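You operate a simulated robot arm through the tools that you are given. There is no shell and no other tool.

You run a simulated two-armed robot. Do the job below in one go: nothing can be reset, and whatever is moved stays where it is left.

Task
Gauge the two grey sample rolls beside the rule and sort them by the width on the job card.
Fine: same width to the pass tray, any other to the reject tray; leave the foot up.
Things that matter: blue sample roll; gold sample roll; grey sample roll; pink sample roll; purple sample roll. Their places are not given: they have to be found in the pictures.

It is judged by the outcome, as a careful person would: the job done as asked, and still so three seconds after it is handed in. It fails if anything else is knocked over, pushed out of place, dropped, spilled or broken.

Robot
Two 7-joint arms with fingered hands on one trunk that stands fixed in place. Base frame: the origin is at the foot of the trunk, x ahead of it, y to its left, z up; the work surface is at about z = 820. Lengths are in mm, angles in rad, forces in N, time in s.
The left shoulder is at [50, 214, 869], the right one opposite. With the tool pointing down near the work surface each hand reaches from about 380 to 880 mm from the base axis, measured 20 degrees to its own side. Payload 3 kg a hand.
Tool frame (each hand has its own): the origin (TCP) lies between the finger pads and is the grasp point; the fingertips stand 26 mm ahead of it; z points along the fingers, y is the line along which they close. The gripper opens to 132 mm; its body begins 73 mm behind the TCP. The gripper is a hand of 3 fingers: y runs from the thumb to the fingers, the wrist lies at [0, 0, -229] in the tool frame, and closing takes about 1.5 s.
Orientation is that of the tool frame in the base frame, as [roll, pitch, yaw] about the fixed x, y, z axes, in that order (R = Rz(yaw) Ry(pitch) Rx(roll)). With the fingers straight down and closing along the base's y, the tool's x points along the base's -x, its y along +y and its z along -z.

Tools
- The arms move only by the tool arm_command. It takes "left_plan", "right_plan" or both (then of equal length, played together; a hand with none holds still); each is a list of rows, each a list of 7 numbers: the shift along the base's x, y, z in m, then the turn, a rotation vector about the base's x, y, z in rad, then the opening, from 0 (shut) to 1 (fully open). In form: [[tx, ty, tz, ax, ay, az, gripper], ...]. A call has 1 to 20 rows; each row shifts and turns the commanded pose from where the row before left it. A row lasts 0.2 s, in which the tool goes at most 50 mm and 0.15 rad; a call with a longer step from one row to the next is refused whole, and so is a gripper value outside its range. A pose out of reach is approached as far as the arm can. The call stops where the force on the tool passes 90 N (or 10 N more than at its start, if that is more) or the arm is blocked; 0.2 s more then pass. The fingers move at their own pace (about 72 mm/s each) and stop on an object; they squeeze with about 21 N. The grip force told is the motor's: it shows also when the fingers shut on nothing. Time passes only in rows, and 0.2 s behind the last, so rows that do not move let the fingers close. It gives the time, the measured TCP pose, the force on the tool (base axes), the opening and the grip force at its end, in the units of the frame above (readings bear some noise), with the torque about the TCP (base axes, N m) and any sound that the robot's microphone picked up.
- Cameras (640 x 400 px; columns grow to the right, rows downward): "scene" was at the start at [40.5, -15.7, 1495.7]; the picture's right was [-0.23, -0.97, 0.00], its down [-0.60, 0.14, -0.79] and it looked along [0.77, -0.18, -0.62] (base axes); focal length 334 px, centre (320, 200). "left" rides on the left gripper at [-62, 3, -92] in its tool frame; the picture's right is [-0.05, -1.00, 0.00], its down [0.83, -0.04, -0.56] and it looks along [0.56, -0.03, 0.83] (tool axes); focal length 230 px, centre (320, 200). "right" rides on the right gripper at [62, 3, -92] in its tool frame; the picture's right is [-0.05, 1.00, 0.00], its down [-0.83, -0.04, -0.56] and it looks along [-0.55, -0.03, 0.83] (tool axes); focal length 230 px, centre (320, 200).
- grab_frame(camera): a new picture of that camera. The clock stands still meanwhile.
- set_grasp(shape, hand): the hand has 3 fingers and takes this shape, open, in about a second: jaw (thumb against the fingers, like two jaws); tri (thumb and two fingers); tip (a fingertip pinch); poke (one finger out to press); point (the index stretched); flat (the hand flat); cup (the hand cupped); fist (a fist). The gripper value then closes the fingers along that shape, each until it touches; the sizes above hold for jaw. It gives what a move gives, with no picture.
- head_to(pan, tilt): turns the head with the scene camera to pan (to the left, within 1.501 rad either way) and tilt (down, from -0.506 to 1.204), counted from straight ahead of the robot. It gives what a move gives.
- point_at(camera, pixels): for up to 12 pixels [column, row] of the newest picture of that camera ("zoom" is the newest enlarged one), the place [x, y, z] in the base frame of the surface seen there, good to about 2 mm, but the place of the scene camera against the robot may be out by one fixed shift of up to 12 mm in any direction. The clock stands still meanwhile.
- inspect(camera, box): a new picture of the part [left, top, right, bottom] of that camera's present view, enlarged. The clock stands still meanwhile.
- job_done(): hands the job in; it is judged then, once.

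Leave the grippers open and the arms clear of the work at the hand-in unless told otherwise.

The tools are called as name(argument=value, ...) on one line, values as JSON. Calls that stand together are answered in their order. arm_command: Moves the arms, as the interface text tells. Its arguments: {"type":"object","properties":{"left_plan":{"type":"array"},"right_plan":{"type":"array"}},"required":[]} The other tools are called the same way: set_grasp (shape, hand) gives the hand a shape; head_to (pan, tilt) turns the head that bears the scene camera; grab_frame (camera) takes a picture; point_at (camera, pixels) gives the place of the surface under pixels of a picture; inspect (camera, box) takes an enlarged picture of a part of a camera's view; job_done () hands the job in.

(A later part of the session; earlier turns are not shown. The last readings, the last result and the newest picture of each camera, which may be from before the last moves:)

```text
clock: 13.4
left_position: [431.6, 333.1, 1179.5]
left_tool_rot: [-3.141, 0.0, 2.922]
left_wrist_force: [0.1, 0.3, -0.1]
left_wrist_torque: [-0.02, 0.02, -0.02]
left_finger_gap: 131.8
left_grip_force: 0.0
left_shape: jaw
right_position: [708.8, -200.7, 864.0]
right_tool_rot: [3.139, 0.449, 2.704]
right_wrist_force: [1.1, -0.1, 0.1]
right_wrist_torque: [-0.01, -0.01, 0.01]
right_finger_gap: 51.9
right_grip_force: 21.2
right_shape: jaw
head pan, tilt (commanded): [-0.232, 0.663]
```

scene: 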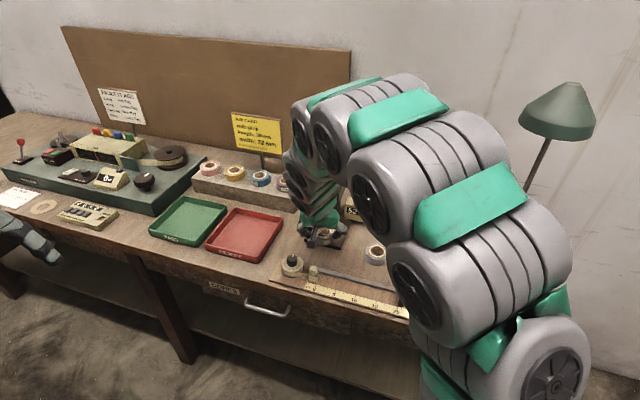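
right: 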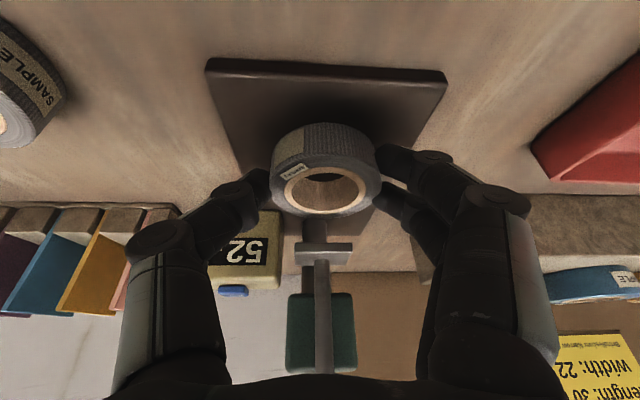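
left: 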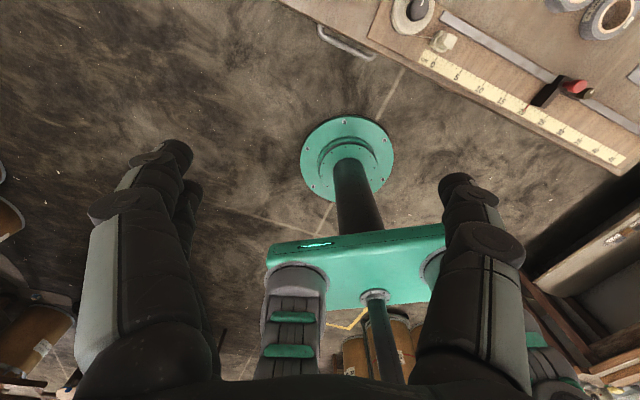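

No contact yet at 864.0; lowering another millimetre or so.

arm_command(right_plan=[[0, 0, -0.001, 0, 0, 0, 0.2], [0, 0, 0, 0, 0, 0, 0.2]])

inspect(camera="right", box=[256, 100, 400, 270])

point_at(camera="zoom", pixels=[[320, 20], [320, 45], [320, 100], [320, 300]])

```text
clock: 14.0
left_position: [431.2, 334.1, 1179.0]
left_tool_rot: [3.14, 0.0, 2.924]
left_wrist_force: [-0.3, 0.2, 0.0]
left_wrist_torque: [0.01, -0.01, 0.01]
left_finger_gap: 131.7
left_grip_force: 0.0
left_shape: jaw
right_position: [707.5, -199.6, 861.6]
right_tool_rot: [3.141, 0.451, 2.702]
right_wrist_force: [0.4, 0.9, 6.6]
right_wrist_torque: [0.23, -0.08, -0.01]
right_finger_gap: 52.2
right_grip_force: 20.7
right_shape: jaw
head pan, tilt (commanded): [-0.232, 0.663]
```

```text
2.35 times, centred on (328, 185) of right
```

zoom: 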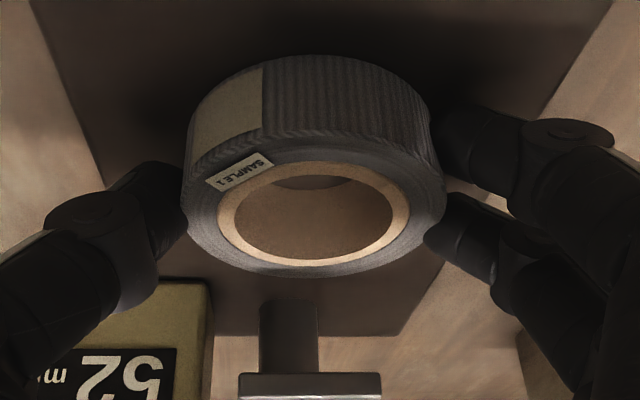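

```text
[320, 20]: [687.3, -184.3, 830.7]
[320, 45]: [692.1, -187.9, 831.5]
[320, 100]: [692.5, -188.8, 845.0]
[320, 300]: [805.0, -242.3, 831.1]
```

Contact: 6.6 N up. The roll rests on the plate. I'll release it by opening to about 85 mm.

arm_command(right_plan=[[0, 0, 0, 0, 0, 0, 0.45], [0, 0, 0, 0, 0, 0, 0.5], [0, 0, 0, 0, 0, 0, 0.55], [0, 0, 0, 0, 0, 0, 0.62], [0, 0, 0, 0, 0, 0, 0.65], [0, 0, 0, 0, 0, 0, 0.65]])

grab_frame(camera="right")

```text
clock: 15.4
left_position: [431.9, 333.8, 1178.4]
left_tool_rot: [3.14, 0.0, 2.921]
left_wrist_force: [0.4, -0.3, -0.2]
left_wrist_torque: [0.04, -0.03, 0.0]
left_finger_gap: 132.3
left_grip_force: 0.0
left_shape: jaw
right_position: [708.0, -198.8, 863.3]
right_tool_rot: [3.139, 0.45, 2.703]
right_wrist_force: [-1.1, -2.9, 10.7]
right_wrist_torque: [0.32, -0.12, 0.0]
right_finger_gap: 81.4
right_grip_force: 0.2
right_shape: jaw
head pan, tilt (commanded): [-0.232, 0.663]
```

```text
taken
```

right: 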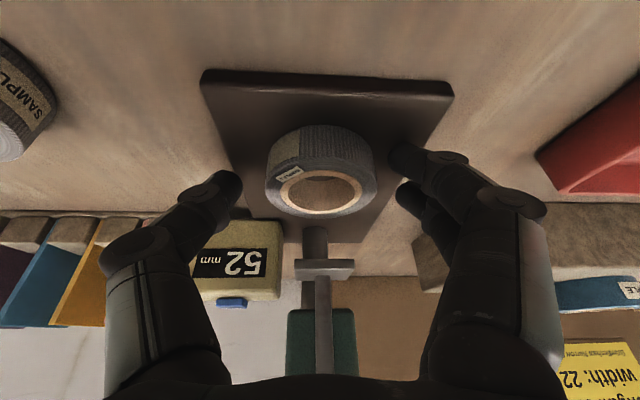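

Released; the 10.7 N upward is a fingertip touching the plate. I'll raise a little and then back the hand straight out and up.

arm_command(right_plan=[[0, 0, 0.006, 0, 0, 0, 0.68], [-0.01, 0.0047, 0.006, 0, 0, 0, 0.7], [-0.025, 0.0117, 0.015, 0, 0, 0, 0.7], [-0.03, 0.014, 0.02, 0, 0, 0, 0.7], [-0.03, 0.014, 0.025, 0, 0, 0, 0.7], [0, 0, 0, 0, 0, 0, 0.7]])

grab_frame(camera="right")

grab_frame(camera="scene")

```text
clock: 16.8
left_position: [431.4, 333.9, 1180.2]
left_tool_rot: [3.141, 0.0, 2.923]
left_wrist_force: [-1.0, 0.2, 0.1]
left_wrist_torque: [-0.03, -0.01, 0.02]
left_finger_gap: 131.7
left_grip_force: 0.1
left_shape: jaw
right_position: [614.0, -156.5, 934.5]
right_tool_rot: [3.141, 0.449, 2.704]
right_wrist_force: [0.2, 0.2, 0.2]
right_wrist_torque: [-0.01, 0.03, 0.02]
right_finger_gap: 92.2
right_grip_force: 0.0
right_shape: jaw
head pan, tilt (commanded): [-0.232, 0.663]
```

```text
taken
```

right: 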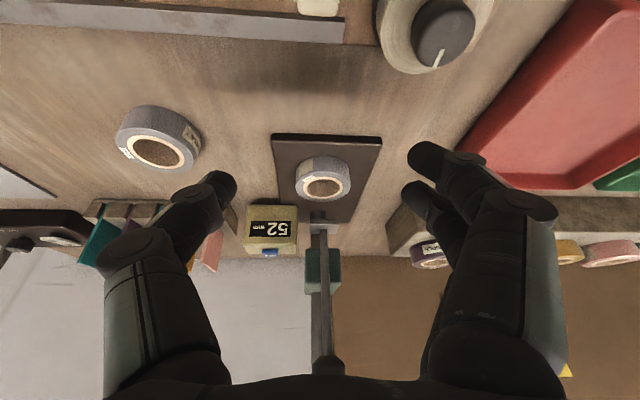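

```text
taken
```

scene: 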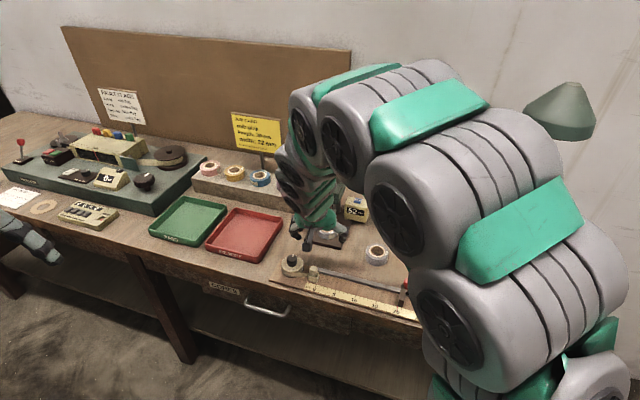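

Roll 1 sits on the plate under the front of the foot. Next I'll raise the hand in front of the spindle's knob and measure the knob with the wrist camera.

arm_command(right_plan=[[0, 0, 0.045, 0, 0, 0, 0.6], [0, 0, 0.045, 0, 0, 0, 0.6], [0.005, -0.002, 0.045, 0, 0, 0, 0.6], [0.005, -0.002, 0.03, 0, 0, 0, 0.6], [0, 0, 0, 0, 0, 0, 0.6]])

grab_frame(camera="right")

grab_frame(camera="scene")

```text
clock: 18.0
left_position: [433.0, 334.3, 1179.6]
left_tool_rot: [3.14, 0.002, 2.924]
left_wrist_force: [0.0, 0.6, 0.9]
left_wrist_torque: [0.03, 0.02, -0.01]
left_finger_gap: 131.8
left_grip_force: 0.0
left_shape: jaw
right_position: [623.2, -159.7, 1098.7]
right_tool_rot: [-3.141, 0.449, 2.705]
right_wrist_force: [-1.1, 1.0, 0.2]
right_wrist_torque: [0.0, 0.0, 0.0]
right_finger_gap: 79.6
right_grip_force: 0.1
right_shape: jaw
head pan, tilt (commanded): [-0.232, 0.663]
```

```text
taken
```

right: 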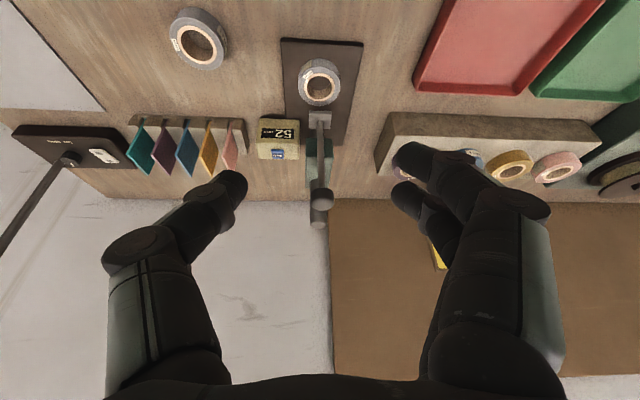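

```text
taken
```

scene: 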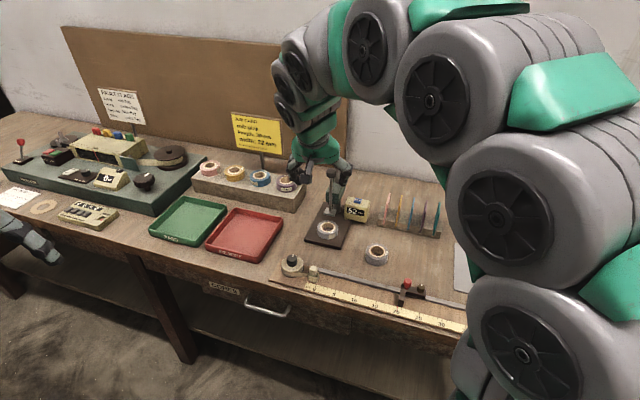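

Both views are now clear and the display stays visible from the scene camera. I'll zoom on the knob in the right view at about (321,198).

inspect(camera="right", box=[280, 40, 376, 240])

inspect(camera="right", box=[288, 170, 352, 230])

point_at(camera="zoom", pixels=[[250, 190], [390, 190], [320, 130], [320, 190], [320, 250], [320, 330], [300, 100]])

inspect(camera="scene", box=[290, 170, 400, 260])

```text
2.00 times, centred on (328, 140) of right
```

zoom: 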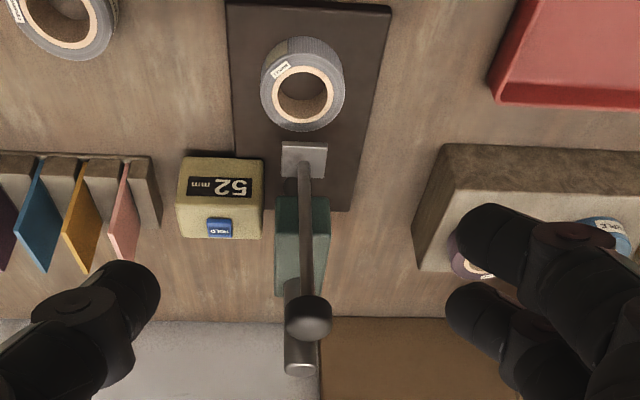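

```text
6.67 times, centred on (320, 200) of right
```

zoom: 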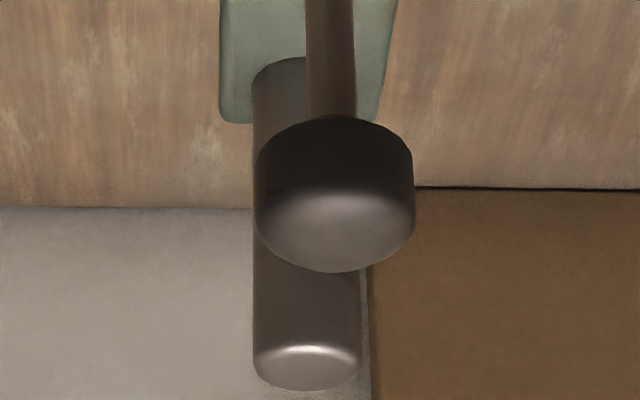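

```text
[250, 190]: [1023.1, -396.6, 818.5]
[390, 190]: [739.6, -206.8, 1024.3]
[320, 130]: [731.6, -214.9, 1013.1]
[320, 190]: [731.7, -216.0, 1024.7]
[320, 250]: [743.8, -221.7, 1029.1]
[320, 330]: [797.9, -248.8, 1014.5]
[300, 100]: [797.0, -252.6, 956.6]
```

```text
4.44 times, centred on (345, 215) of scene
```

zoom: 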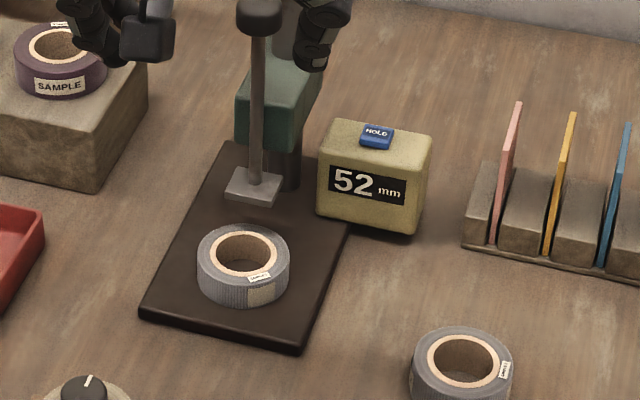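

I'll check how far the roll lies under the foot by measuring both from this view.

inspect(camera="right", box=[280, 50, 376, 150])

point_at(camera="zoom", pixels=[[185, 130], [355, 125], [268, 55], [270, 210], [270, 215], [270, 130], [230, 250], [325, 250], [275, 240], [275, 310], [275, 222]])

```text
4.00 times, centred on (328, 100) of right
```

zoom: 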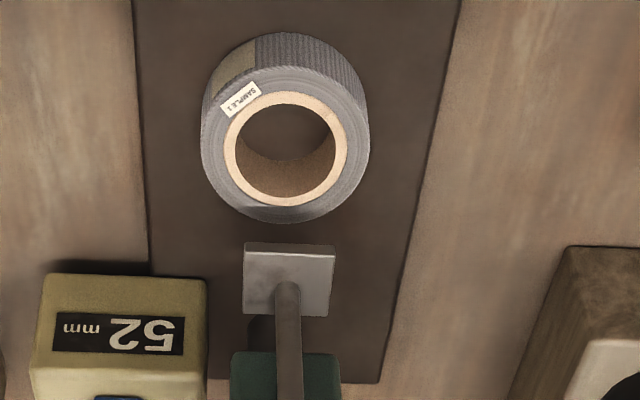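

```text
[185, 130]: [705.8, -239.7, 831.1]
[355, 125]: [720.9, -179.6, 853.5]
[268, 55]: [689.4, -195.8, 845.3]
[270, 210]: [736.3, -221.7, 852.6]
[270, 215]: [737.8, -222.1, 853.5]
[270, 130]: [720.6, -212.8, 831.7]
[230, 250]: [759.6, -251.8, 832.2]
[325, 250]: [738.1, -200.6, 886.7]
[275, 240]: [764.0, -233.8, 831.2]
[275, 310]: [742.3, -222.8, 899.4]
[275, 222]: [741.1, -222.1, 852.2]
```

The roll's back rim is ~9–12 mm under the foot. The knob's centre is (743,-220), from z≈1011 to 1030. I'll move the hand above the knob with the fingers ~55 mm apart.

arm_command(right_plan=[[0.0287, -0.0145, 0, 0, 0, 0, 0.5], [0.0287, -0.0145, 0, 0, 0, 0, 0.42], [0.0287, -0.0145, -0.008, 0, 0, 0, 0.42], [0.0287, -0.0144, -0.016, 0, 0, 0, 0.42], [0, 0, 0, 0, 0, 0, 0.42]])

grab_frame(camera="right")

grab_frame(camera="scene")

```text
clock: 19.2
left_position: [431.1, 333.3, 1179.2]
left_tool_rot: [-3.141, 0.0, 2.922]
left_wrist_force: [-0.7, 0.1, -1.2]
left_wrist_torque: [0.01, 0.0, 0.0]
left_finger_gap: 131.7
left_grip_force: 0.0
left_shape: jaw
right_position: [737.4, -217.3, 1075.0]
right_tool_rot: [3.139, 0.45, 2.705]
right_wrist_force: [-0.3, 0.4, -0.8]
right_wrist_torque: [0.03, 0.0, -0.01]
right_finger_gap: 56.3
right_grip_force: 0.1
right_shape: jaw
head pan, tilt (commanded): [-0.232, 0.663]
```

```text
taken
```

right: 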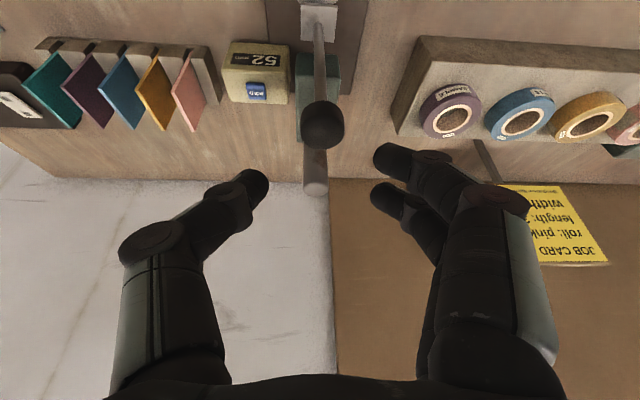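

```text
taken
```

scene: 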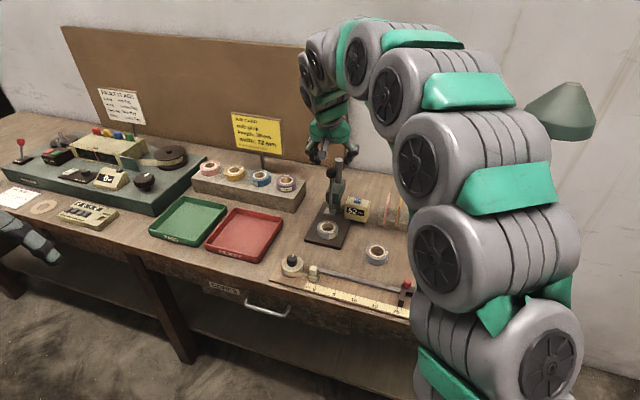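

The knob is at (322,124) in the right view. I'll measure it more finely before descending.

inspect(camera="right", box=[288, 90, 368, 150])

point_at(camera="zoom", pixels=[[115, 270], [265, 270], [420, 270], [430, 245], [275, 350], [275, 180], [275, 310], [275, 120]])

```text
6.67 times, centred on (328, 120) of right
```

zoom: 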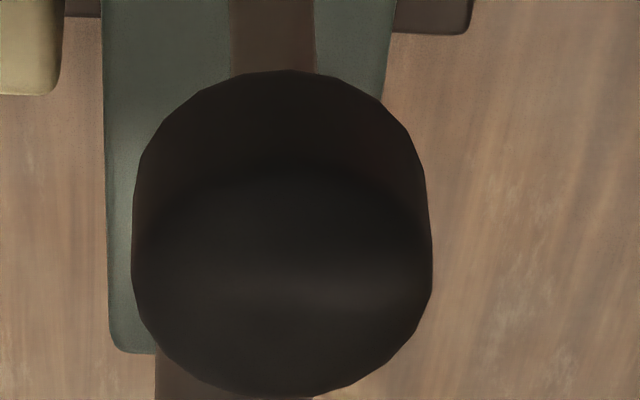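

```text
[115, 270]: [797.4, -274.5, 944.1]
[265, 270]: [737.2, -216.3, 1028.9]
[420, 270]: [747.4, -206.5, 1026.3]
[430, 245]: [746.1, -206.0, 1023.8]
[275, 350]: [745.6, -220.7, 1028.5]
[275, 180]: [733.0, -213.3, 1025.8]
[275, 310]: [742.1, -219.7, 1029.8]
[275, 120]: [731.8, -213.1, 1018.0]
```

The knob's centre is about (743.5,-219), 28 mm across. I'll shift ~1 mm left and go down 43 mm so the pads are level with the knob.

arm_command(right_plan=[[0.0004, 0.0009, -0.018, 0, 0, 0, 0.42], [0, 0, -0.015, 0, 0, 0, 0.42], [0, 0, -0.01, 0, 0, 0, 0.42], [0, 0, 0, 0, 0, 0, 0.42]])

grab_frame(camera="right")

inspect(camera="scene", box=[280, 130, 400, 240])

```text
clock: 20.2
left_position: [431.8, 334.1, 1178.9]
left_tool_rot: [-3.141, 0.0, 2.923]
left_wrist_force: [-0.2, -0.9, 0.1]
left_wrist_torque: [-0.02, -0.01, -0.02]
left_finger_gap: 131.8
left_grip_force: 0.1
left_shape: jaw
right_position: [738.5, -216.1, 1031.6]
right_tool_rot: [3.141, 0.449, 2.704]
right_wrist_force: [0.5, 0.1, 0.3]
right_wrist_torque: [-0.05, -0.01, -0.03]
right_finger_gap: 55.8
right_grip_force: 0.1
right_shape: jaw
head pan, tilt (commanded): [-0.232, 0.663]
```

```text
taken
```

right: 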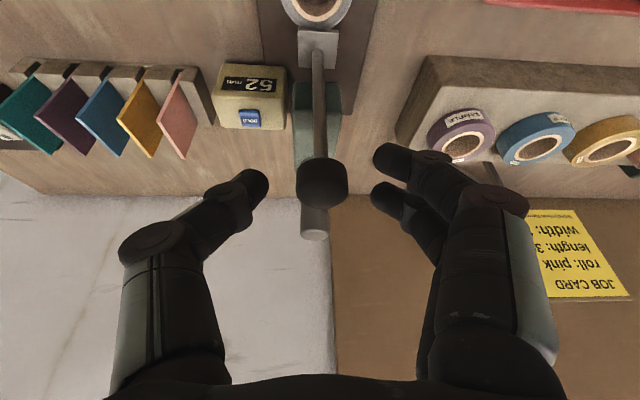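

```text
3.64 times, centred on (340, 185) of scene
```

zoom: 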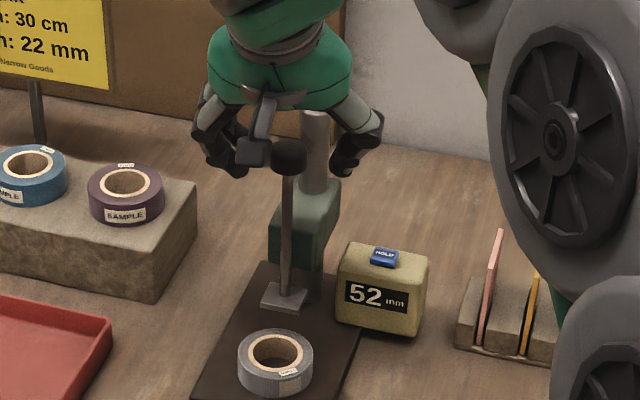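

The knob is centred between the fingers. I'll close slowly to ~34 mm first and check centring.

arm_command(right_plan=[[0, 0, 0, 0, 0, 0, 0.36], [0, 0, 0, 0, 0, 0, 0.3], [0, 0, 0, 0, 0, 0, 0.27], [0, 0, 0, 0, 0, 0, 0.27]])

inspect(camera="right", box=[240, 100, 400, 260])

```text
clock: 21.2
left_position: [431.7, 333.9, 1179.4]
left_tool_rot: [3.141, 0.0, 2.922]
left_wrist_force: [0.4, -1.1, 0.0]
left_wrist_torque: [-0.03, 0.0, 0.01]
left_finger_gap: 132.1
left_grip_force: 0.1
left_shape: jaw
right_position: [736.8, -216.3, 1031.5]
right_tool_rot: [3.14, 0.451, 2.704]
right_wrist_force: [-0.6, 0.4, 0.5]
right_wrist_torque: [0.04, 0.0, -0.03]
right_finger_gap: 36.3
right_grip_force: 0.1
right_shape: jaw
head pan, tilt (commanded): [-0.232, 0.663]
```

```text
2.50 times, centred on (320, 180) of right
```

zoom: 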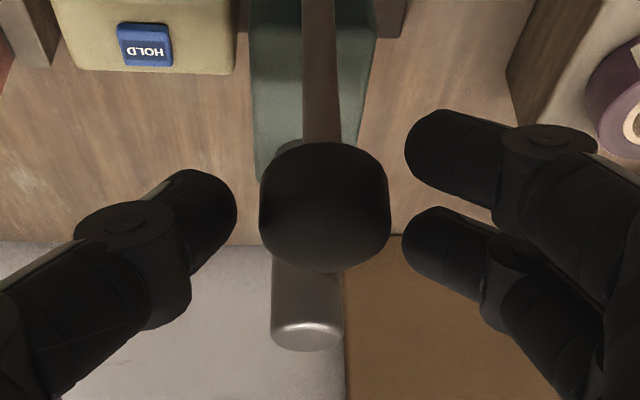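

Nicely centred. I'll close on the knob now.

arm_command(right_plan=[[0, 0, 0, 0, 0, 0, 0.24], [0, 0, 0, 0, 0, 0, 0.21], [0, 0, 0, 0, 0, 0, 0.18], [0, 0, 0, 0, 0, 0, 0.12], [0, 0, 0, 0, 0, 0, 0.1], [0, 0, 0, 0, 0, 0, 0.1]])

inspect(camera="right", box=[240, 100, 400, 260])

inspect(camera="scene", box=[280, 130, 400, 240])

```text
clock: 22.6
left_position: [432.3, 334.3, 1178.6]
left_tool_rot: [-3.14, -0.002, 2.922]
left_wrist_force: [0.4, 0.5, -0.3]
left_wrist_torque: [0.0, 0.03, 0.01]
left_finger_gap: 132.0
left_grip_force: 0.0
left_shape: jaw
right_position: [737.5, -216.8, 1032.8]
right_tool_rot: [3.139, 0.449, 2.705]
right_wrist_force: [3.4, -0.7, -2.2]
right_wrist_torque: [-0.05, 0.01, -0.05]
right_finger_gap: 18.5
right_grip_force: 21.0
right_shape: jaw
head pan, tilt (commanded): [-0.232, 0.663]
```

```text
2.50 times, centred on (320, 180) of right
```

zoom: 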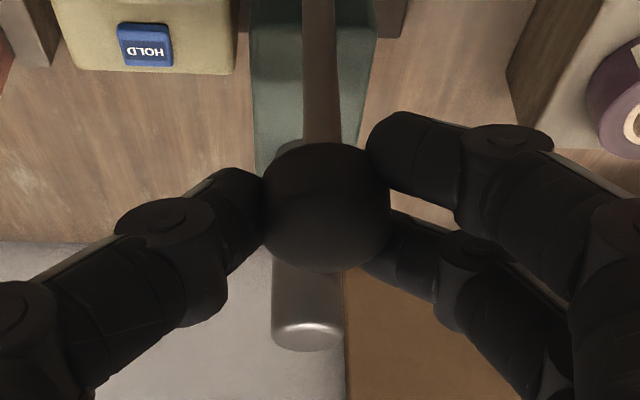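

```text
3.64 times, centred on (340, 185) of scene
```

zoom: 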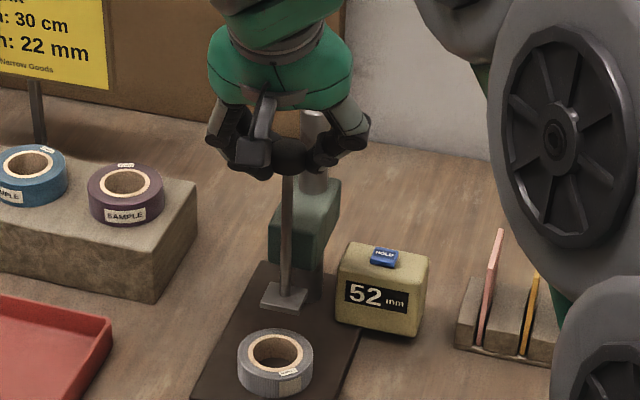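

The knob is held (21 N, gap 18.5). I'll pull it down 10 mm and read the display.

arm_command(right_plan=[[0, 0, -0.003, 0, 0, 0, 0.1], [0, 0, -0.003, 0, 0, 0, 0.1], [0, 0, -0.004, 0, 0, 0, 0.1], [0, 0, 0, 0, 0, 0, 0.1]])

inspect(camera="scene", box=[280, 140, 400, 250])

```text
clock: 23.6
left_position: [431.8, 333.9, 1180.0]
left_tool_rot: [3.141, 0.0, 2.923]
left_wrist_force: [-0.5, 0.3, 0.0]
left_wrist_torque: [0.03, -0.02, 0.02]
left_finger_gap: 131.8
left_grip_force: 0.1
left_shape: jaw
right_position: [737.5, -216.3, 1022.3]
right_tool_rot: [3.141, 0.449, 2.704]
right_wrist_force: [-2.7, 0.8, 0.6]
right_wrist_torque: [-0.09, 0.05, -0.04]
right_finger_gap: 18.2
right_grip_force: 21.2
right_shape: jaw
head pan, tilt (commanded): [-0.232, 0.663]
```

```text
3.64 times, centred on (340, 195) of scene
```

zoom: 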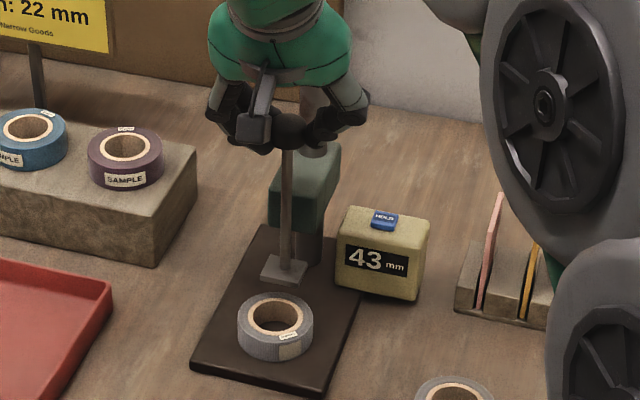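

The display follows: 43 mm. I'll lower further to about 25 mm.

arm_command(right_plan=[[0, 0, -0.004, 0, 0, 0, 0.1], [0, 0, -0.004, 0, 0, 0, 0.1], [0, 0, -0.004, 0, 0, 0, 0.1], [0, 0, -0.004, 0, 0, 0, 0.1], [0, 0, -0.001, 0, 0, 0, 0.1], [0, 0, 0, 0, 0, 0, 0.1]])

inspect(camera="scene", box=[280, 150, 400, 260])

```text
clock: 25.0
left_position: [431.7, 335.3, 1179.6]
left_tool_rot: [-3.14, -0.001, 2.924]
left_wrist_force: [-0.1, 0.9, -0.6]
left_wrist_torque: [0.01, 0.01, -0.02]
left_finger_gap: 131.7
left_grip_force: 0.0
left_shape: jaw
right_position: [737.9, -215.9, 1006.0]
right_tool_rot: [3.14, 0.451, 2.705]
right_wrist_force: [-4.7, -1.9, 0.6]
right_wrist_torque: [-0.08, 0.08, -0.05]
right_finger_gap: 17.9
right_grip_force: 21.2
right_shape: jaw
head pan, tilt (commanded): [-0.232, 0.663]
```

```text
3.64 times, centred on (340, 205) of scene
```

zoom: 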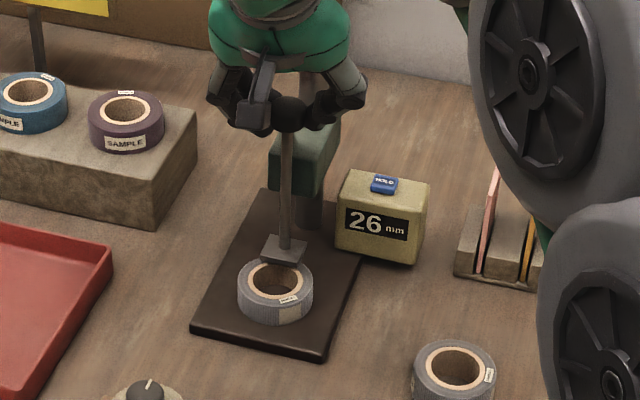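

26 mm now. I'll continue in 1 mm steps and watch for the force of contact.

arm_command(right_plan=[[0, 0, -0.001, 0, 0, 0, 0.1], [0, 0, -0.001, 0, 0, 0, 0.1], [0, 0, -0.001, 0, 0, 0, 0.1], [0, 0, 0, 0, 0, 0, 0.1]])

inspect(camera="scene", box=[300, 180, 380, 250])

```text
clock: 26.0
left_position: [430.5, 334.5, 1179.3]
left_tool_rot: [-3.141, 0.0, 2.925]
left_wrist_force: [0.3, -0.2, 0.0]
left_wrist_torque: [0.04, 0.04, 0.04]
left_finger_gap: 131.9
left_grip_force: 0.0
left_shape: jaw
right_position: [738.0, -217.1, 1002.0]
right_tool_rot: [-3.141, 0.449, 2.706]
right_wrist_force: [-7.2, -1.0, 0.1]
right_wrist_torque: [-0.09, 0.15, -0.09]
right_finger_gap: 18.1
right_grip_force: 21.2
right_shape: jaw
head pan, tilt (commanded): [-0.232, 0.663]
```

```text
5.71 times, centred on (340, 215) of scene
```

zoom: 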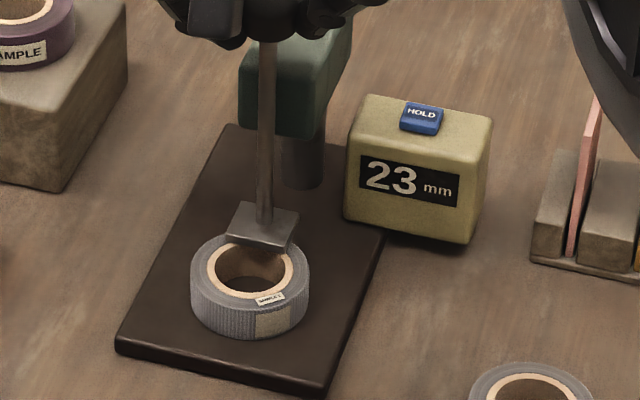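

23 mm and no vertical force yet. One more millimetre at a time.

arm_command(right_plan=[[-0.0005, 0, -0.001, 0, 0, 0, 0.1], [0, 0, 0, 0, 0, 0, 0.1]])

inspect(camera="scene", box=[300, 180, 380, 250])

```text
clock: 26.6
left_position: [431.8, 334.6, 1178.6]
left_tool_rot: [-3.14, 0.001, 2.923]
left_wrist_force: [0.3, -0.5, -1.0]
left_wrist_torque: [-0.02, -0.01, -0.01]
left_finger_gap: 132.0
left_grip_force: 0.1
left_shape: jaw
right_position: [737.6, -216.3, 1002.1]
right_tool_rot: [3.139, 0.45, 2.706]
right_wrist_force: [-0.2, -0.4, 1.6]
right_wrist_torque: [-0.1, 0.01, -0.05]
right_finger_gap: 18.1
right_grip_force: 21.1
right_shape: jaw
head pan, tilt (commanded): [-0.232, 0.663]
```

```text
5.71 times, centred on (340, 215) of scene
```

zoom: 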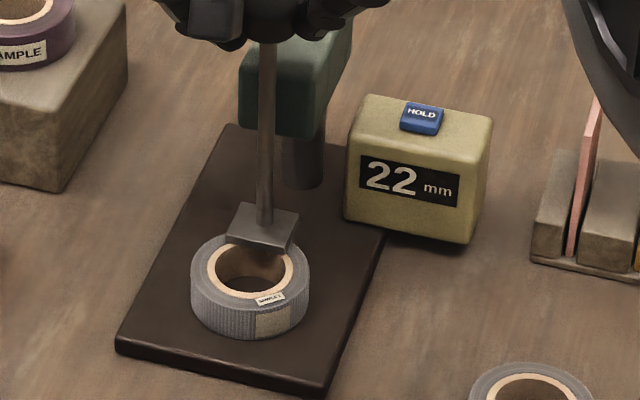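

It reads 22 mm with a hint of upward force. One more millimetre to see whether it is truly on the roll.

arm_command(right_plan=[[0, 0, -0.001, 0, 0, 0, 0.1], [0, 0, 0, 0, 0, 0, 0.1]])

inspect(camera="scene", box=[300, 180, 380, 250])

```text
clock: 27.2
left_position: [431.8, 335.0, 1179.7]
left_tool_rot: [3.142, 0.0, 2.924]
left_wrist_force: [-0.1, 0.2, -0.2]
left_wrist_torque: [0.01, 0.03, -0.06]
left_finger_gap: 131.9
left_grip_force: 0.1
left_shape: jaw
right_position: [737.2, -216.3, 1001.8]
right_tool_rot: [3.141, 0.449, 2.705]
right_wrist_force: [-1.5, -1.4, 7.8]
right_wrist_torque: [-0.12, 0.0, -0.06]
right_finger_gap: 18.4
right_grip_force: 20.7
right_shape: jaw
head pan, tilt (commanded): [-0.232, 0.663]
```

```text
5.71 times, centred on (340, 215) of scene
```

zoom: 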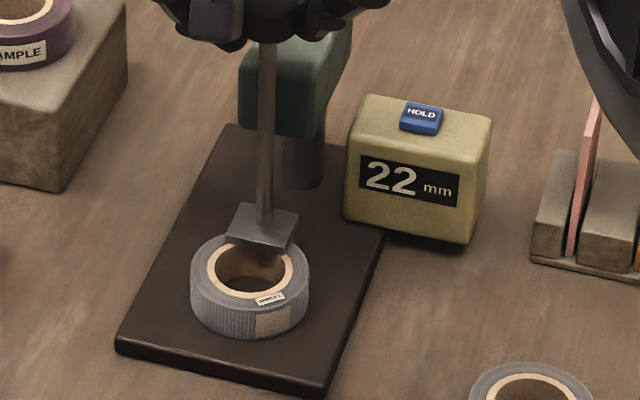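

Upward force rose to 7.8 N while the reading stayed at 22 mm: SAMPLE 1 is 22 mm, a pass. Now I'll raise the foot again with the knob still held.

arm_command(right_plan=[[0, 0, 0.003, 0, 0, 0, 0.1], [0, 0, 0.005, 0, 0, 0, 0.1], [0, 0, 0.005, 0, 0, 0, 0.1], [0, 0, 0.005, 0, 0, 0, 0.1], [0, 0, 0.005, 0, 0, 0, 0.1], [0, 0, 0.005, 0, 0, 0, 0.1], [0, 0, 0.002, 0, 0, 0, 0.1], [0, 0, 0, 0, 0, 0, 0.1]])

inspect(camera="scene", box=[280, 130, 400, 250])

```text
clock: 29.0
left_position: [430.9, 334.1, 1180.6]
left_tool_rot: [3.141, -0.003, 2.922]
left_wrist_force: [-0.2, 0.5, -0.2]
left_wrist_torque: [0.03, -0.01, -0.01]
left_finger_gap: 131.9
left_grip_force: 0.0
left_shape: jaw
right_position: [736.6, -216.3, 1030.6]
right_tool_rot: [3.141, 0.451, 2.706]
right_wrist_force: [7.7, -2.4, -2.5]
right_wrist_torque: [-0.08, -0.14, -0.05]
right_finger_gap: 18.0
right_grip_force: 20.5
right_shape: jaw
head pan, tilt (commanded): [-0.232, 0.663]
```

```text
3.33 times, centred on (340, 190) of scene
```

zoom: 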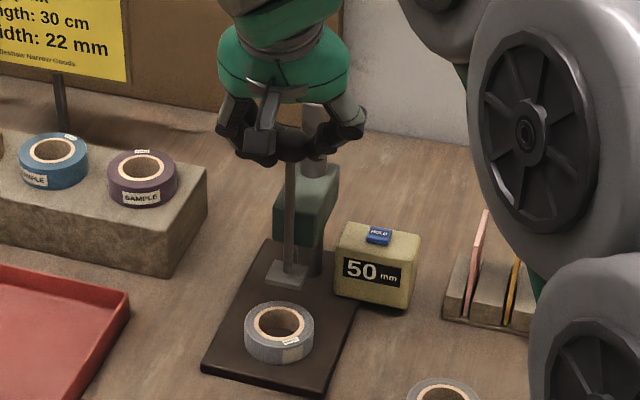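

The foot reads 50 mm; I'll raise the last ~2 mm to 52 and relax the sideways force.

arm_command(right_plan=[[0.0005, 0, 0.001, 0, 0, 0, 0.1], [0, 0, 0.001, 0, 0, 0, 0.1], [0, 0, 0, 0, 0, 0, 0.1]])

inspect(camera="scene", box=[300, 180, 380, 250])

```text
clock: 29.8
left_position: [431.5, 334.2, 1179.2]
left_tool_rot: [3.141, 0.0, 2.922]
left_wrist_force: [0.4, -1.2, -0.2]
left_wrist_torque: [-0.01, 0.0, 0.02]
left_finger_gap: 131.9
left_grip_force: 0.0
left_shape: jaw
right_position: [737.7, -216.0, 1031.7]
right_tool_rot: [-3.141, 0.447, 2.708]
right_wrist_force: [2.4, -2.9, -2.1]
right_wrist_torque: [-0.11, -0.02, -0.02]
right_finger_gap: 17.7
right_grip_force: 20.3
right_shape: jaw
head pan, tilt (commanded): [-0.232, 0.663]
```

```text
5.71 times, centred on (340, 215) of scene
```

zoom: 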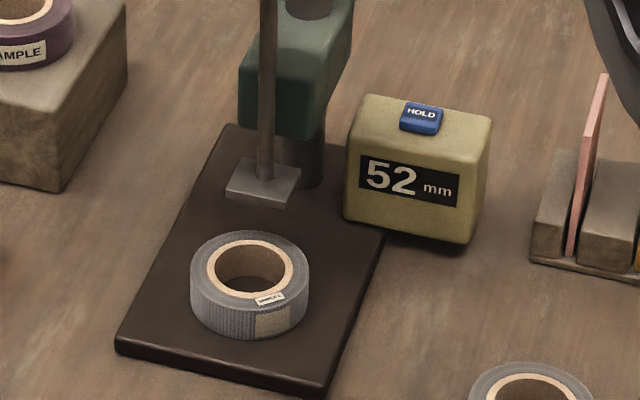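

Back to 52 mm. I'll open the fingers slowly and see that the foot stays up.

arm_command(right_plan=[[0, 0, 0, 0, 0, 0, 0.18], [0, 0, 0, 0, 0, 0, 0.25], [0, 0, 0, 0, 0, 0, 0.35], [0, 0, 0, 0, 0, 0, 0.45], [0, 0, 0, 0, 0, 0, 0.5], [0, 0, 0, 0, 0, 0, 0.5]])

inspect(camera="scene", box=[280, 130, 400, 250])

grab_frame(camera="right")

```text
clock: 31.2
left_position: [430.3, 334.4, 1180.7]
left_tool_rot: [3.141, 0.002, 2.923]
left_wrist_force: [-0.4, 0.8, 0.0]
left_wrist_torque: [-0.03, -0.01, -0.01]
left_finger_gap: 131.8
left_grip_force: 0.1
left_shape: jaw
right_position: [738.0, -217.1, 1032.7]
right_tool_rot: [3.14, 0.449, 2.706]
right_wrist_force: [-0.5, 0.9, 0.0]
right_wrist_torque: [0.03, 0.06, 0.01]
right_finger_gap: 65.4
right_grip_force: 0.0
right_shape: jaw
head pan, tilt (commanded): [-0.232, 0.663]
```

```text
3.33 times, centred on (340, 190) of scene
```

zoom: 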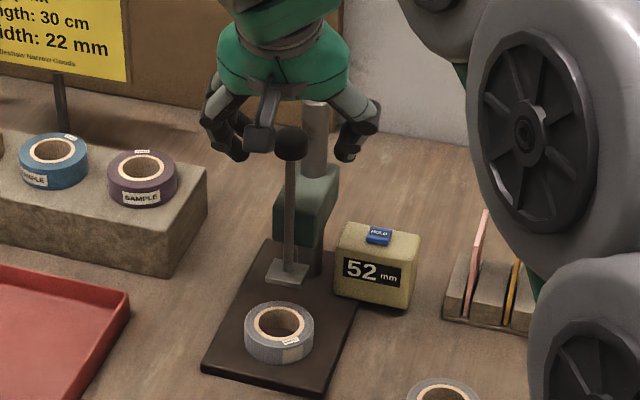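

```text
taken
```

right: 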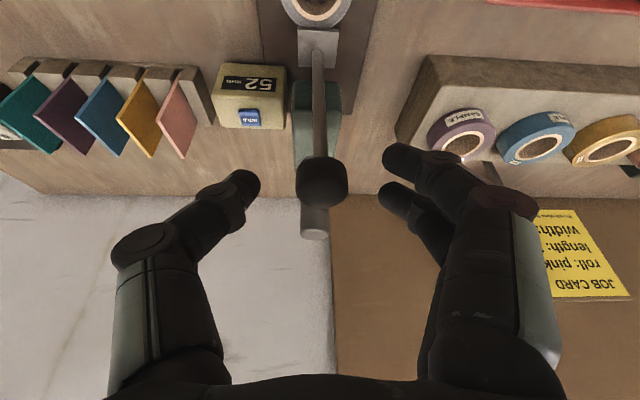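

The foot stays at 52 mm on its own. I'll lift off the knob, back away, and come down in front of the gauge again to fetch roll 1.

arm_command(right_plan=[[0, 0, 0.03, 0, 0, 0, 0.5], [0, 0, 0.02, 0, 0, 0, 0.5], [-0.0287, 0.0145, 0.004, 0, 0, 0, 0.6], [-0.0287, 0.0145, 0.004, 0, 0, 0, 0.7], [-0.0287, 0.0145, 0, 0, 0, 0, 0.7], [-0.0287, 0.0145, 0, 0, 0, 0, 0.7], [-0.006, 0.002, -0.04, 0, 0, 0, 0.7], [-0.003, 0.001, -0.045, 0, 0, 0, 0.7], [0, 0, -0.045, 0, 0, 0, 0.7], [0, 0, -0.027, 0, 0, 0, 0.7], [0, 0, 0, 0, 0, 0, 0.7]])

grab_frame(camera="right")

grab_frame(camera="scene")

```text
clock: 33.6
left_position: [431.5, 334.2, 1179.7]
left_tool_rot: [3.14, 0.0, 2.924]
left_wrist_force: [0.6, -0.9, 0.2]
left_wrist_torque: [0.02, 0.0, 0.03]
left_finger_gap: 131.4
left_grip_force: 0.1
left_shape: jaw
right_position: [617.0, -156.2, 933.8]
right_tool_rot: [3.141, 0.45, 2.704]
right_wrist_force: [0.9, 0.2, 0.4]
right_wrist_torque: [0.0, 0.01, 0.01]
right_finger_gap: 92.0
right_grip_force: 0.0
right_shape: jaw
head pan, tilt (commanded): [-0.232, 0.663]
```

```text
taken
```

right: 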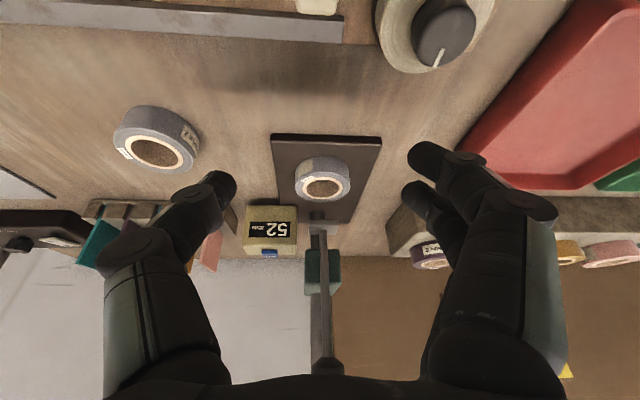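

```text
taken
```

scene: 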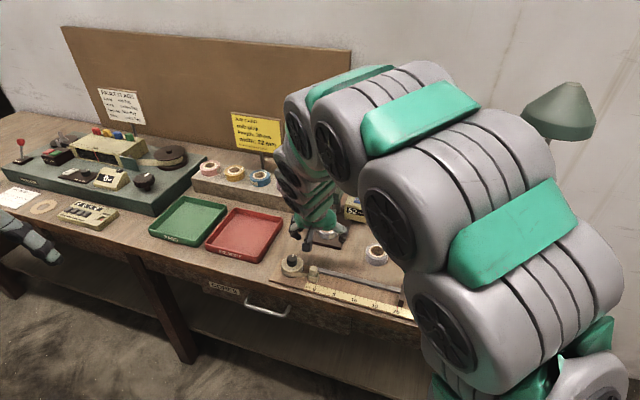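

Roll 1 is at (322,180) in the right view. I'll measure it once more before grasping.

inspect(camera="right", box=[282, 140, 362, 220])

point_at(camera="zoom", pixels=[[200, 185], [200, 235], [435, 185], [435, 215], [320, 140], [320, 300], [320, 110], [320, 60]])

```text
5.00 times, centred on (322, 180) of right
```

zoom: 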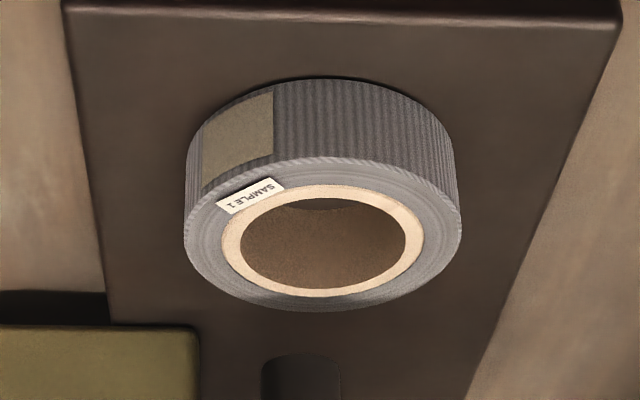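

```text
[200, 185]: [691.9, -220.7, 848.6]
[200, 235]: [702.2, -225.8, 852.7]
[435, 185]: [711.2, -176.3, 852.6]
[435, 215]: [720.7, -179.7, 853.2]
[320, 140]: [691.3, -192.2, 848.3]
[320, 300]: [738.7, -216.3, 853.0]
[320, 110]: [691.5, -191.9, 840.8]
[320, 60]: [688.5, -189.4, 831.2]
```

Roll 1's centre is (716,-204.5). I'll move in along the same way as before, staying above the plate.

arm_command(right_plan=[[0.028, -0.014, -0.026, 0, 0, 0, 0.7], [0.028, -0.014, -0.018, 0, 0, 0, 0.7], [0.025, -0.013, -0.012, 0, 0, 0, 0.7], [0.01, -0.0043, -0.004, 0, 0, 0, 0.7], [0, 0, 0, 0, 0, 0, 0.7]])

grab_frame(camera="right")

```text
clock: 34.8
left_position: [431.6, 333.4, 1179.1]
left_tool_rot: [3.141, 0.0, 2.924]
left_wrist_force: [0.3, -0.9, 0.5]
left_wrist_torque: [-0.02, 0.03, 0.01]
left_finger_gap: 131.9
left_grip_force: 0.0
left_shape: jaw
right_position: [706.8, -201.1, 874.1]
right_tool_rot: [3.139, 0.449, 2.705]
right_wrist_force: [0.7, 0.3, 0.1]
right_wrist_torque: [0.0, 0.0, -0.01]
right_finger_gap: 91.9
right_grip_force: 0.0
right_shape: jaw
head pan, tilt (commanded): [-0.232, 0.663]
```

```text
taken
```

right: 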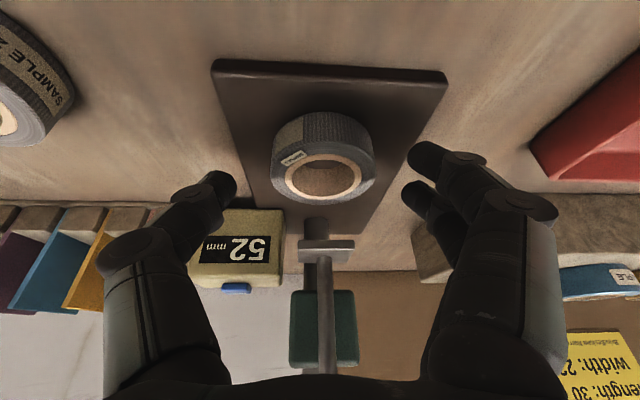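

Good: the fingers straddle the roll with no contact. I'll go down 9 mm and close gently.

arm_command(right_plan=[[0, 0, -0.005, 0, 0, 0, 0.7], [0, 0, -0.004, 0, 0, 0, 0.7], [0, 0, 0, 0, 0, 0, 0.6], [0, 0, 0, 0, 0, 0, 0.5], [0, 0, 0, 0, 0, 0, 0.42], [0, 0, 0, 0, 0, 0, 0.35], [0, 0, 0, 0, 0, 0, 0.25], [0, 0, 0, 0, 0, 0, 0.2], [0, 0, 0, 0, 0, 0, 0.2]])

grab_frame(camera="right")

```text
clock: 36.8
left_position: [431.2, 334.7, 1180.0]
left_tool_rot: [3.141, -0.001, 2.925]
left_wrist_force: [0.0, 0.2, 0.6]
left_wrist_torque: [-0.04, 0.0, -0.04]
left_finger_gap: 132.0
left_grip_force: 0.1
left_shape: jaw
right_position: [704.6, -201.0, 863.6]
right_tool_rot: [3.14, 0.45, 2.703]
right_wrist_force: [-0.2, -0.2, -0.1]
right_wrist_torque: [0.0, -0.03, 0.01]
right_finger_gap: 51.7
right_grip_force: 21.2
right_shape: jaw
head pan, tilt (commanded): [-0.232, 0.663]
```

```text
taken
```

right: 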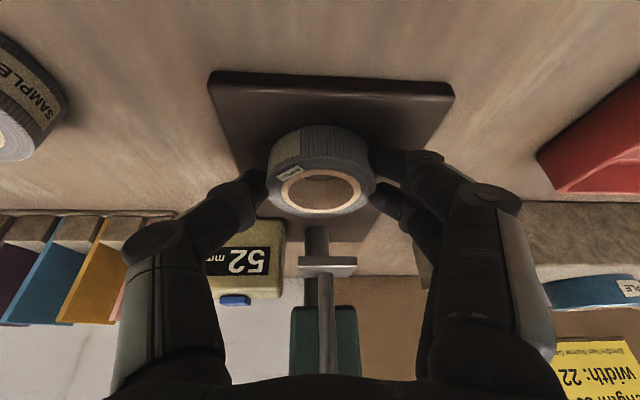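

Roll 1 is held again (51.7 mm, 21 N). I'll lift it 5 mm, back straight out, then rise.

arm_command(right_plan=[[0, 0, 0.006, 0, 0, 0, 0.2], [-0.012, 0.0056, 0.002, 0, 0, 0, 0.2], [-0.025, 0.0117, 0.004, 0, 0, 0, 0.2], [-0.025, 0.0117, 0.02, 0, 0, 0, 0.2], [-0.02, 0.012, 0.035, 0, 0, 0, 0.2], [0, 0.01, 0.04, 0, 0, 0, 0.2], [0, 0, 0, 0, 0, 0, 0.2]])

grab_frame(camera="right")

grab_frame(camera="scene")

```text
clock: 38.4
left_position: [430.1, 332.9, 1178.4]
left_tool_rot: [-3.141, 0.001, 2.925]
left_wrist_force: [0.2, 0.5, -0.3]
left_wrist_torque: [-0.02, -0.02, -0.01]
left_finger_gap: 131.8
left_grip_force: 0.1
left_shape: jaw
right_position: [621.8, -149.5, 972.4]
right_tool_rot: [-3.141, 0.45, 2.706]
right_wrist_force: [-0.5, -0.1, -0.8]
right_wrist_torque: [-0.01, 0.0, -0.01]
right_finger_gap: 51.6
right_grip_force: 21.6
right_shape: jaw
head pan, tilt (commanded): [-0.232, 0.663]
```

```text
taken
```

right: 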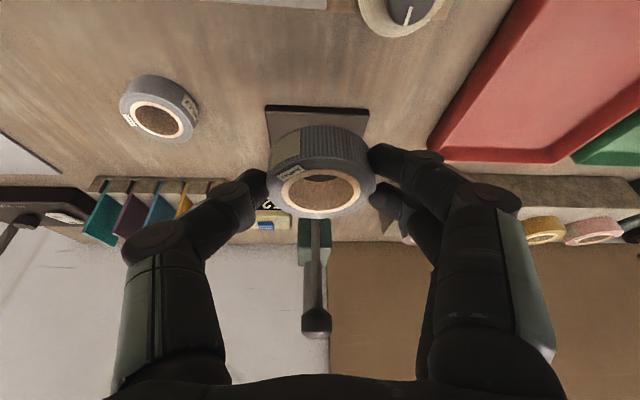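

```text
taken
```

scene: 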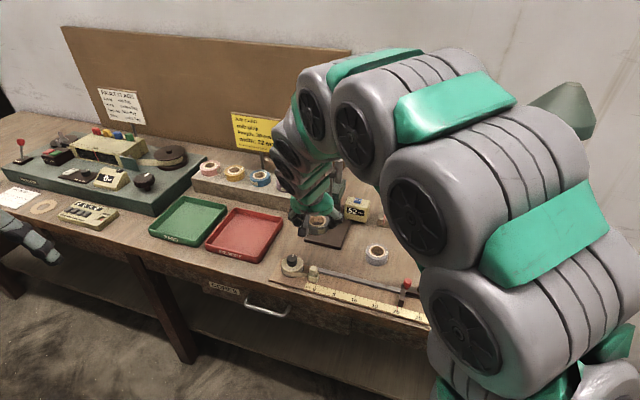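

Roll 1 is held clear. Now I'll swing it over toward the trays at z≈985 while turning the hand to point forward-left.

arm_command(right_plan=[[0.012, 0.034, 0.002, 0, 0, 0.1, 0.2], [0.015, 0.034, 0.002, 0, 0, 0.1, 0.2], [0.017, 0.034, 0.002, 0, 0, 0.1, 0.2], [0.017, 0.034, 0.002, 0, 0, 0.1, 0.2], [0.017, 0.034, 0.002, 0, 0, 0.1, 0.2], [0.017, 0.034, 0.002, 0, 0, 0.1, 0.2], [0.017, 0.034, 0.001, 0, 0, 0.1, 0.2], [0, 0, 0, 0, 0, 0, 0.2]])

grab_frame(camera="right")

grab_frame(camera="scene")

```text
clock: 40.2
left_position: [430.5, 334.0, 1179.6]
left_tool_rot: [3.142, 0.0, 2.923]
left_wrist_force: [-0.6, 0.0, -0.5]
left_wrist_torque: [-0.02, -0.01, 0.02]
left_finger_gap: 131.8
left_grip_force: 0.0
left_shape: jaw
right_position: [733.8, 89.9, 985.9]
right_tool_rot: [3.141, 0.45, -2.878]
right_wrist_force: [-0.2, 0.3, -0.7]
right_wrist_torque: [0.01, -0.03, 0.0]
right_finger_gap: 51.3
right_grip_force: 21.1
right_shape: jaw
head pan, tilt (commanded): [-0.232, 0.663]
```

```text
taken
```

right: 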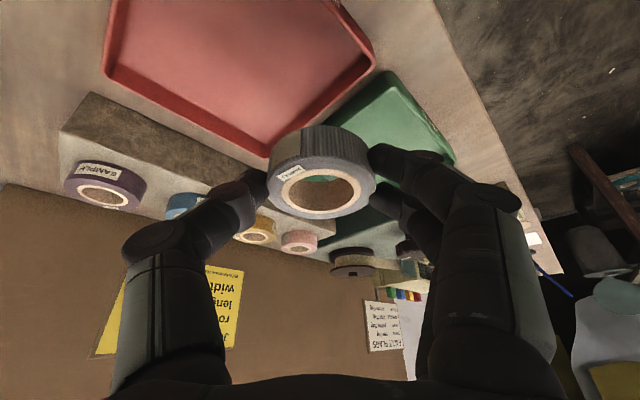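

```text
taken
```

scene: 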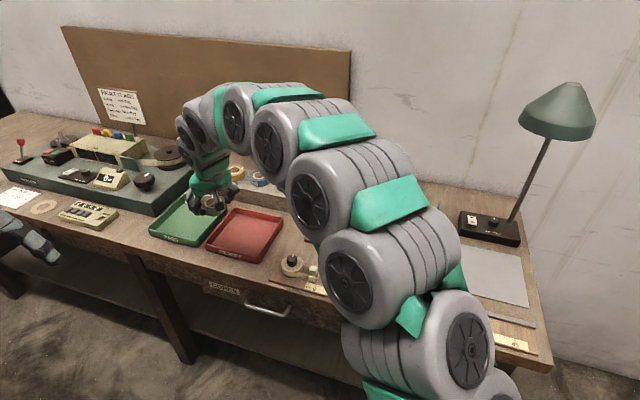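

The arm reaches well. I'll measure the PASS tray more carefully from the scene view (applying the shift), and cross-check with the wrist view.

inspect(camera="scene", box=[140, 180, 300, 280])

point_at(camera="zoom", pixels=[[42, 210], [60, 215], [245, 245], [235, 235], [190, 60], [185, 75], [150, 150], [120, 200], [180, 200], [220, 190], [150, 232], [100, 170]])

point_at(camera="right", pixels=[[392, 73], [398, 82], [330, 117], [455, 160], [447, 155], [400, 115], [375, 110], [425, 140], [352, 120], [372, 72], [300, 100], [250, 60]])

```text
4.00 times, centred on (220, 230) of scene
```

zoom: 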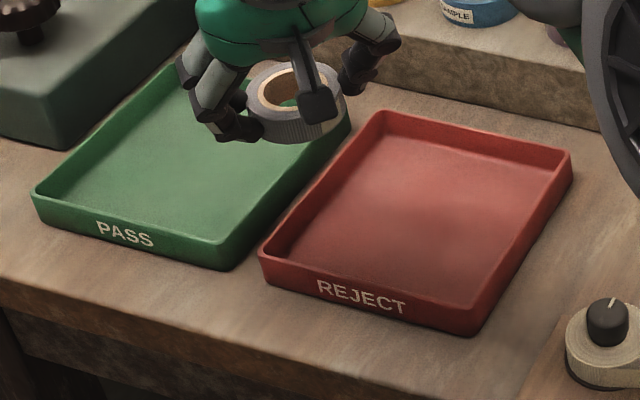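

```text
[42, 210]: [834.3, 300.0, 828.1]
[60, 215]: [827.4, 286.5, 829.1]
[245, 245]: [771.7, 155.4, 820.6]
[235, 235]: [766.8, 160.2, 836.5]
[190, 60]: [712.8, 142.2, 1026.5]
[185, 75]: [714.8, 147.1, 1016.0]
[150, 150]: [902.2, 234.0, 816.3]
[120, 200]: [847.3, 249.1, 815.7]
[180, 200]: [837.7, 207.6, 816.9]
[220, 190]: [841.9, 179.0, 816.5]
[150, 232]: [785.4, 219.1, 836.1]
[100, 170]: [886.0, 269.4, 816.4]
```

```text
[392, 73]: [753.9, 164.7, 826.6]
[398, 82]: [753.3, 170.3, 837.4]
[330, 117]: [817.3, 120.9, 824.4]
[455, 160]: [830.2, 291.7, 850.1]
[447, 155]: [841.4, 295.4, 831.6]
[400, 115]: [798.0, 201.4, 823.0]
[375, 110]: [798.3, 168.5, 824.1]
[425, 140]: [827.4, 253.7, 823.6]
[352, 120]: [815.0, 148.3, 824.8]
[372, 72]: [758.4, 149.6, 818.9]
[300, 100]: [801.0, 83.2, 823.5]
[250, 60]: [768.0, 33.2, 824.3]
```

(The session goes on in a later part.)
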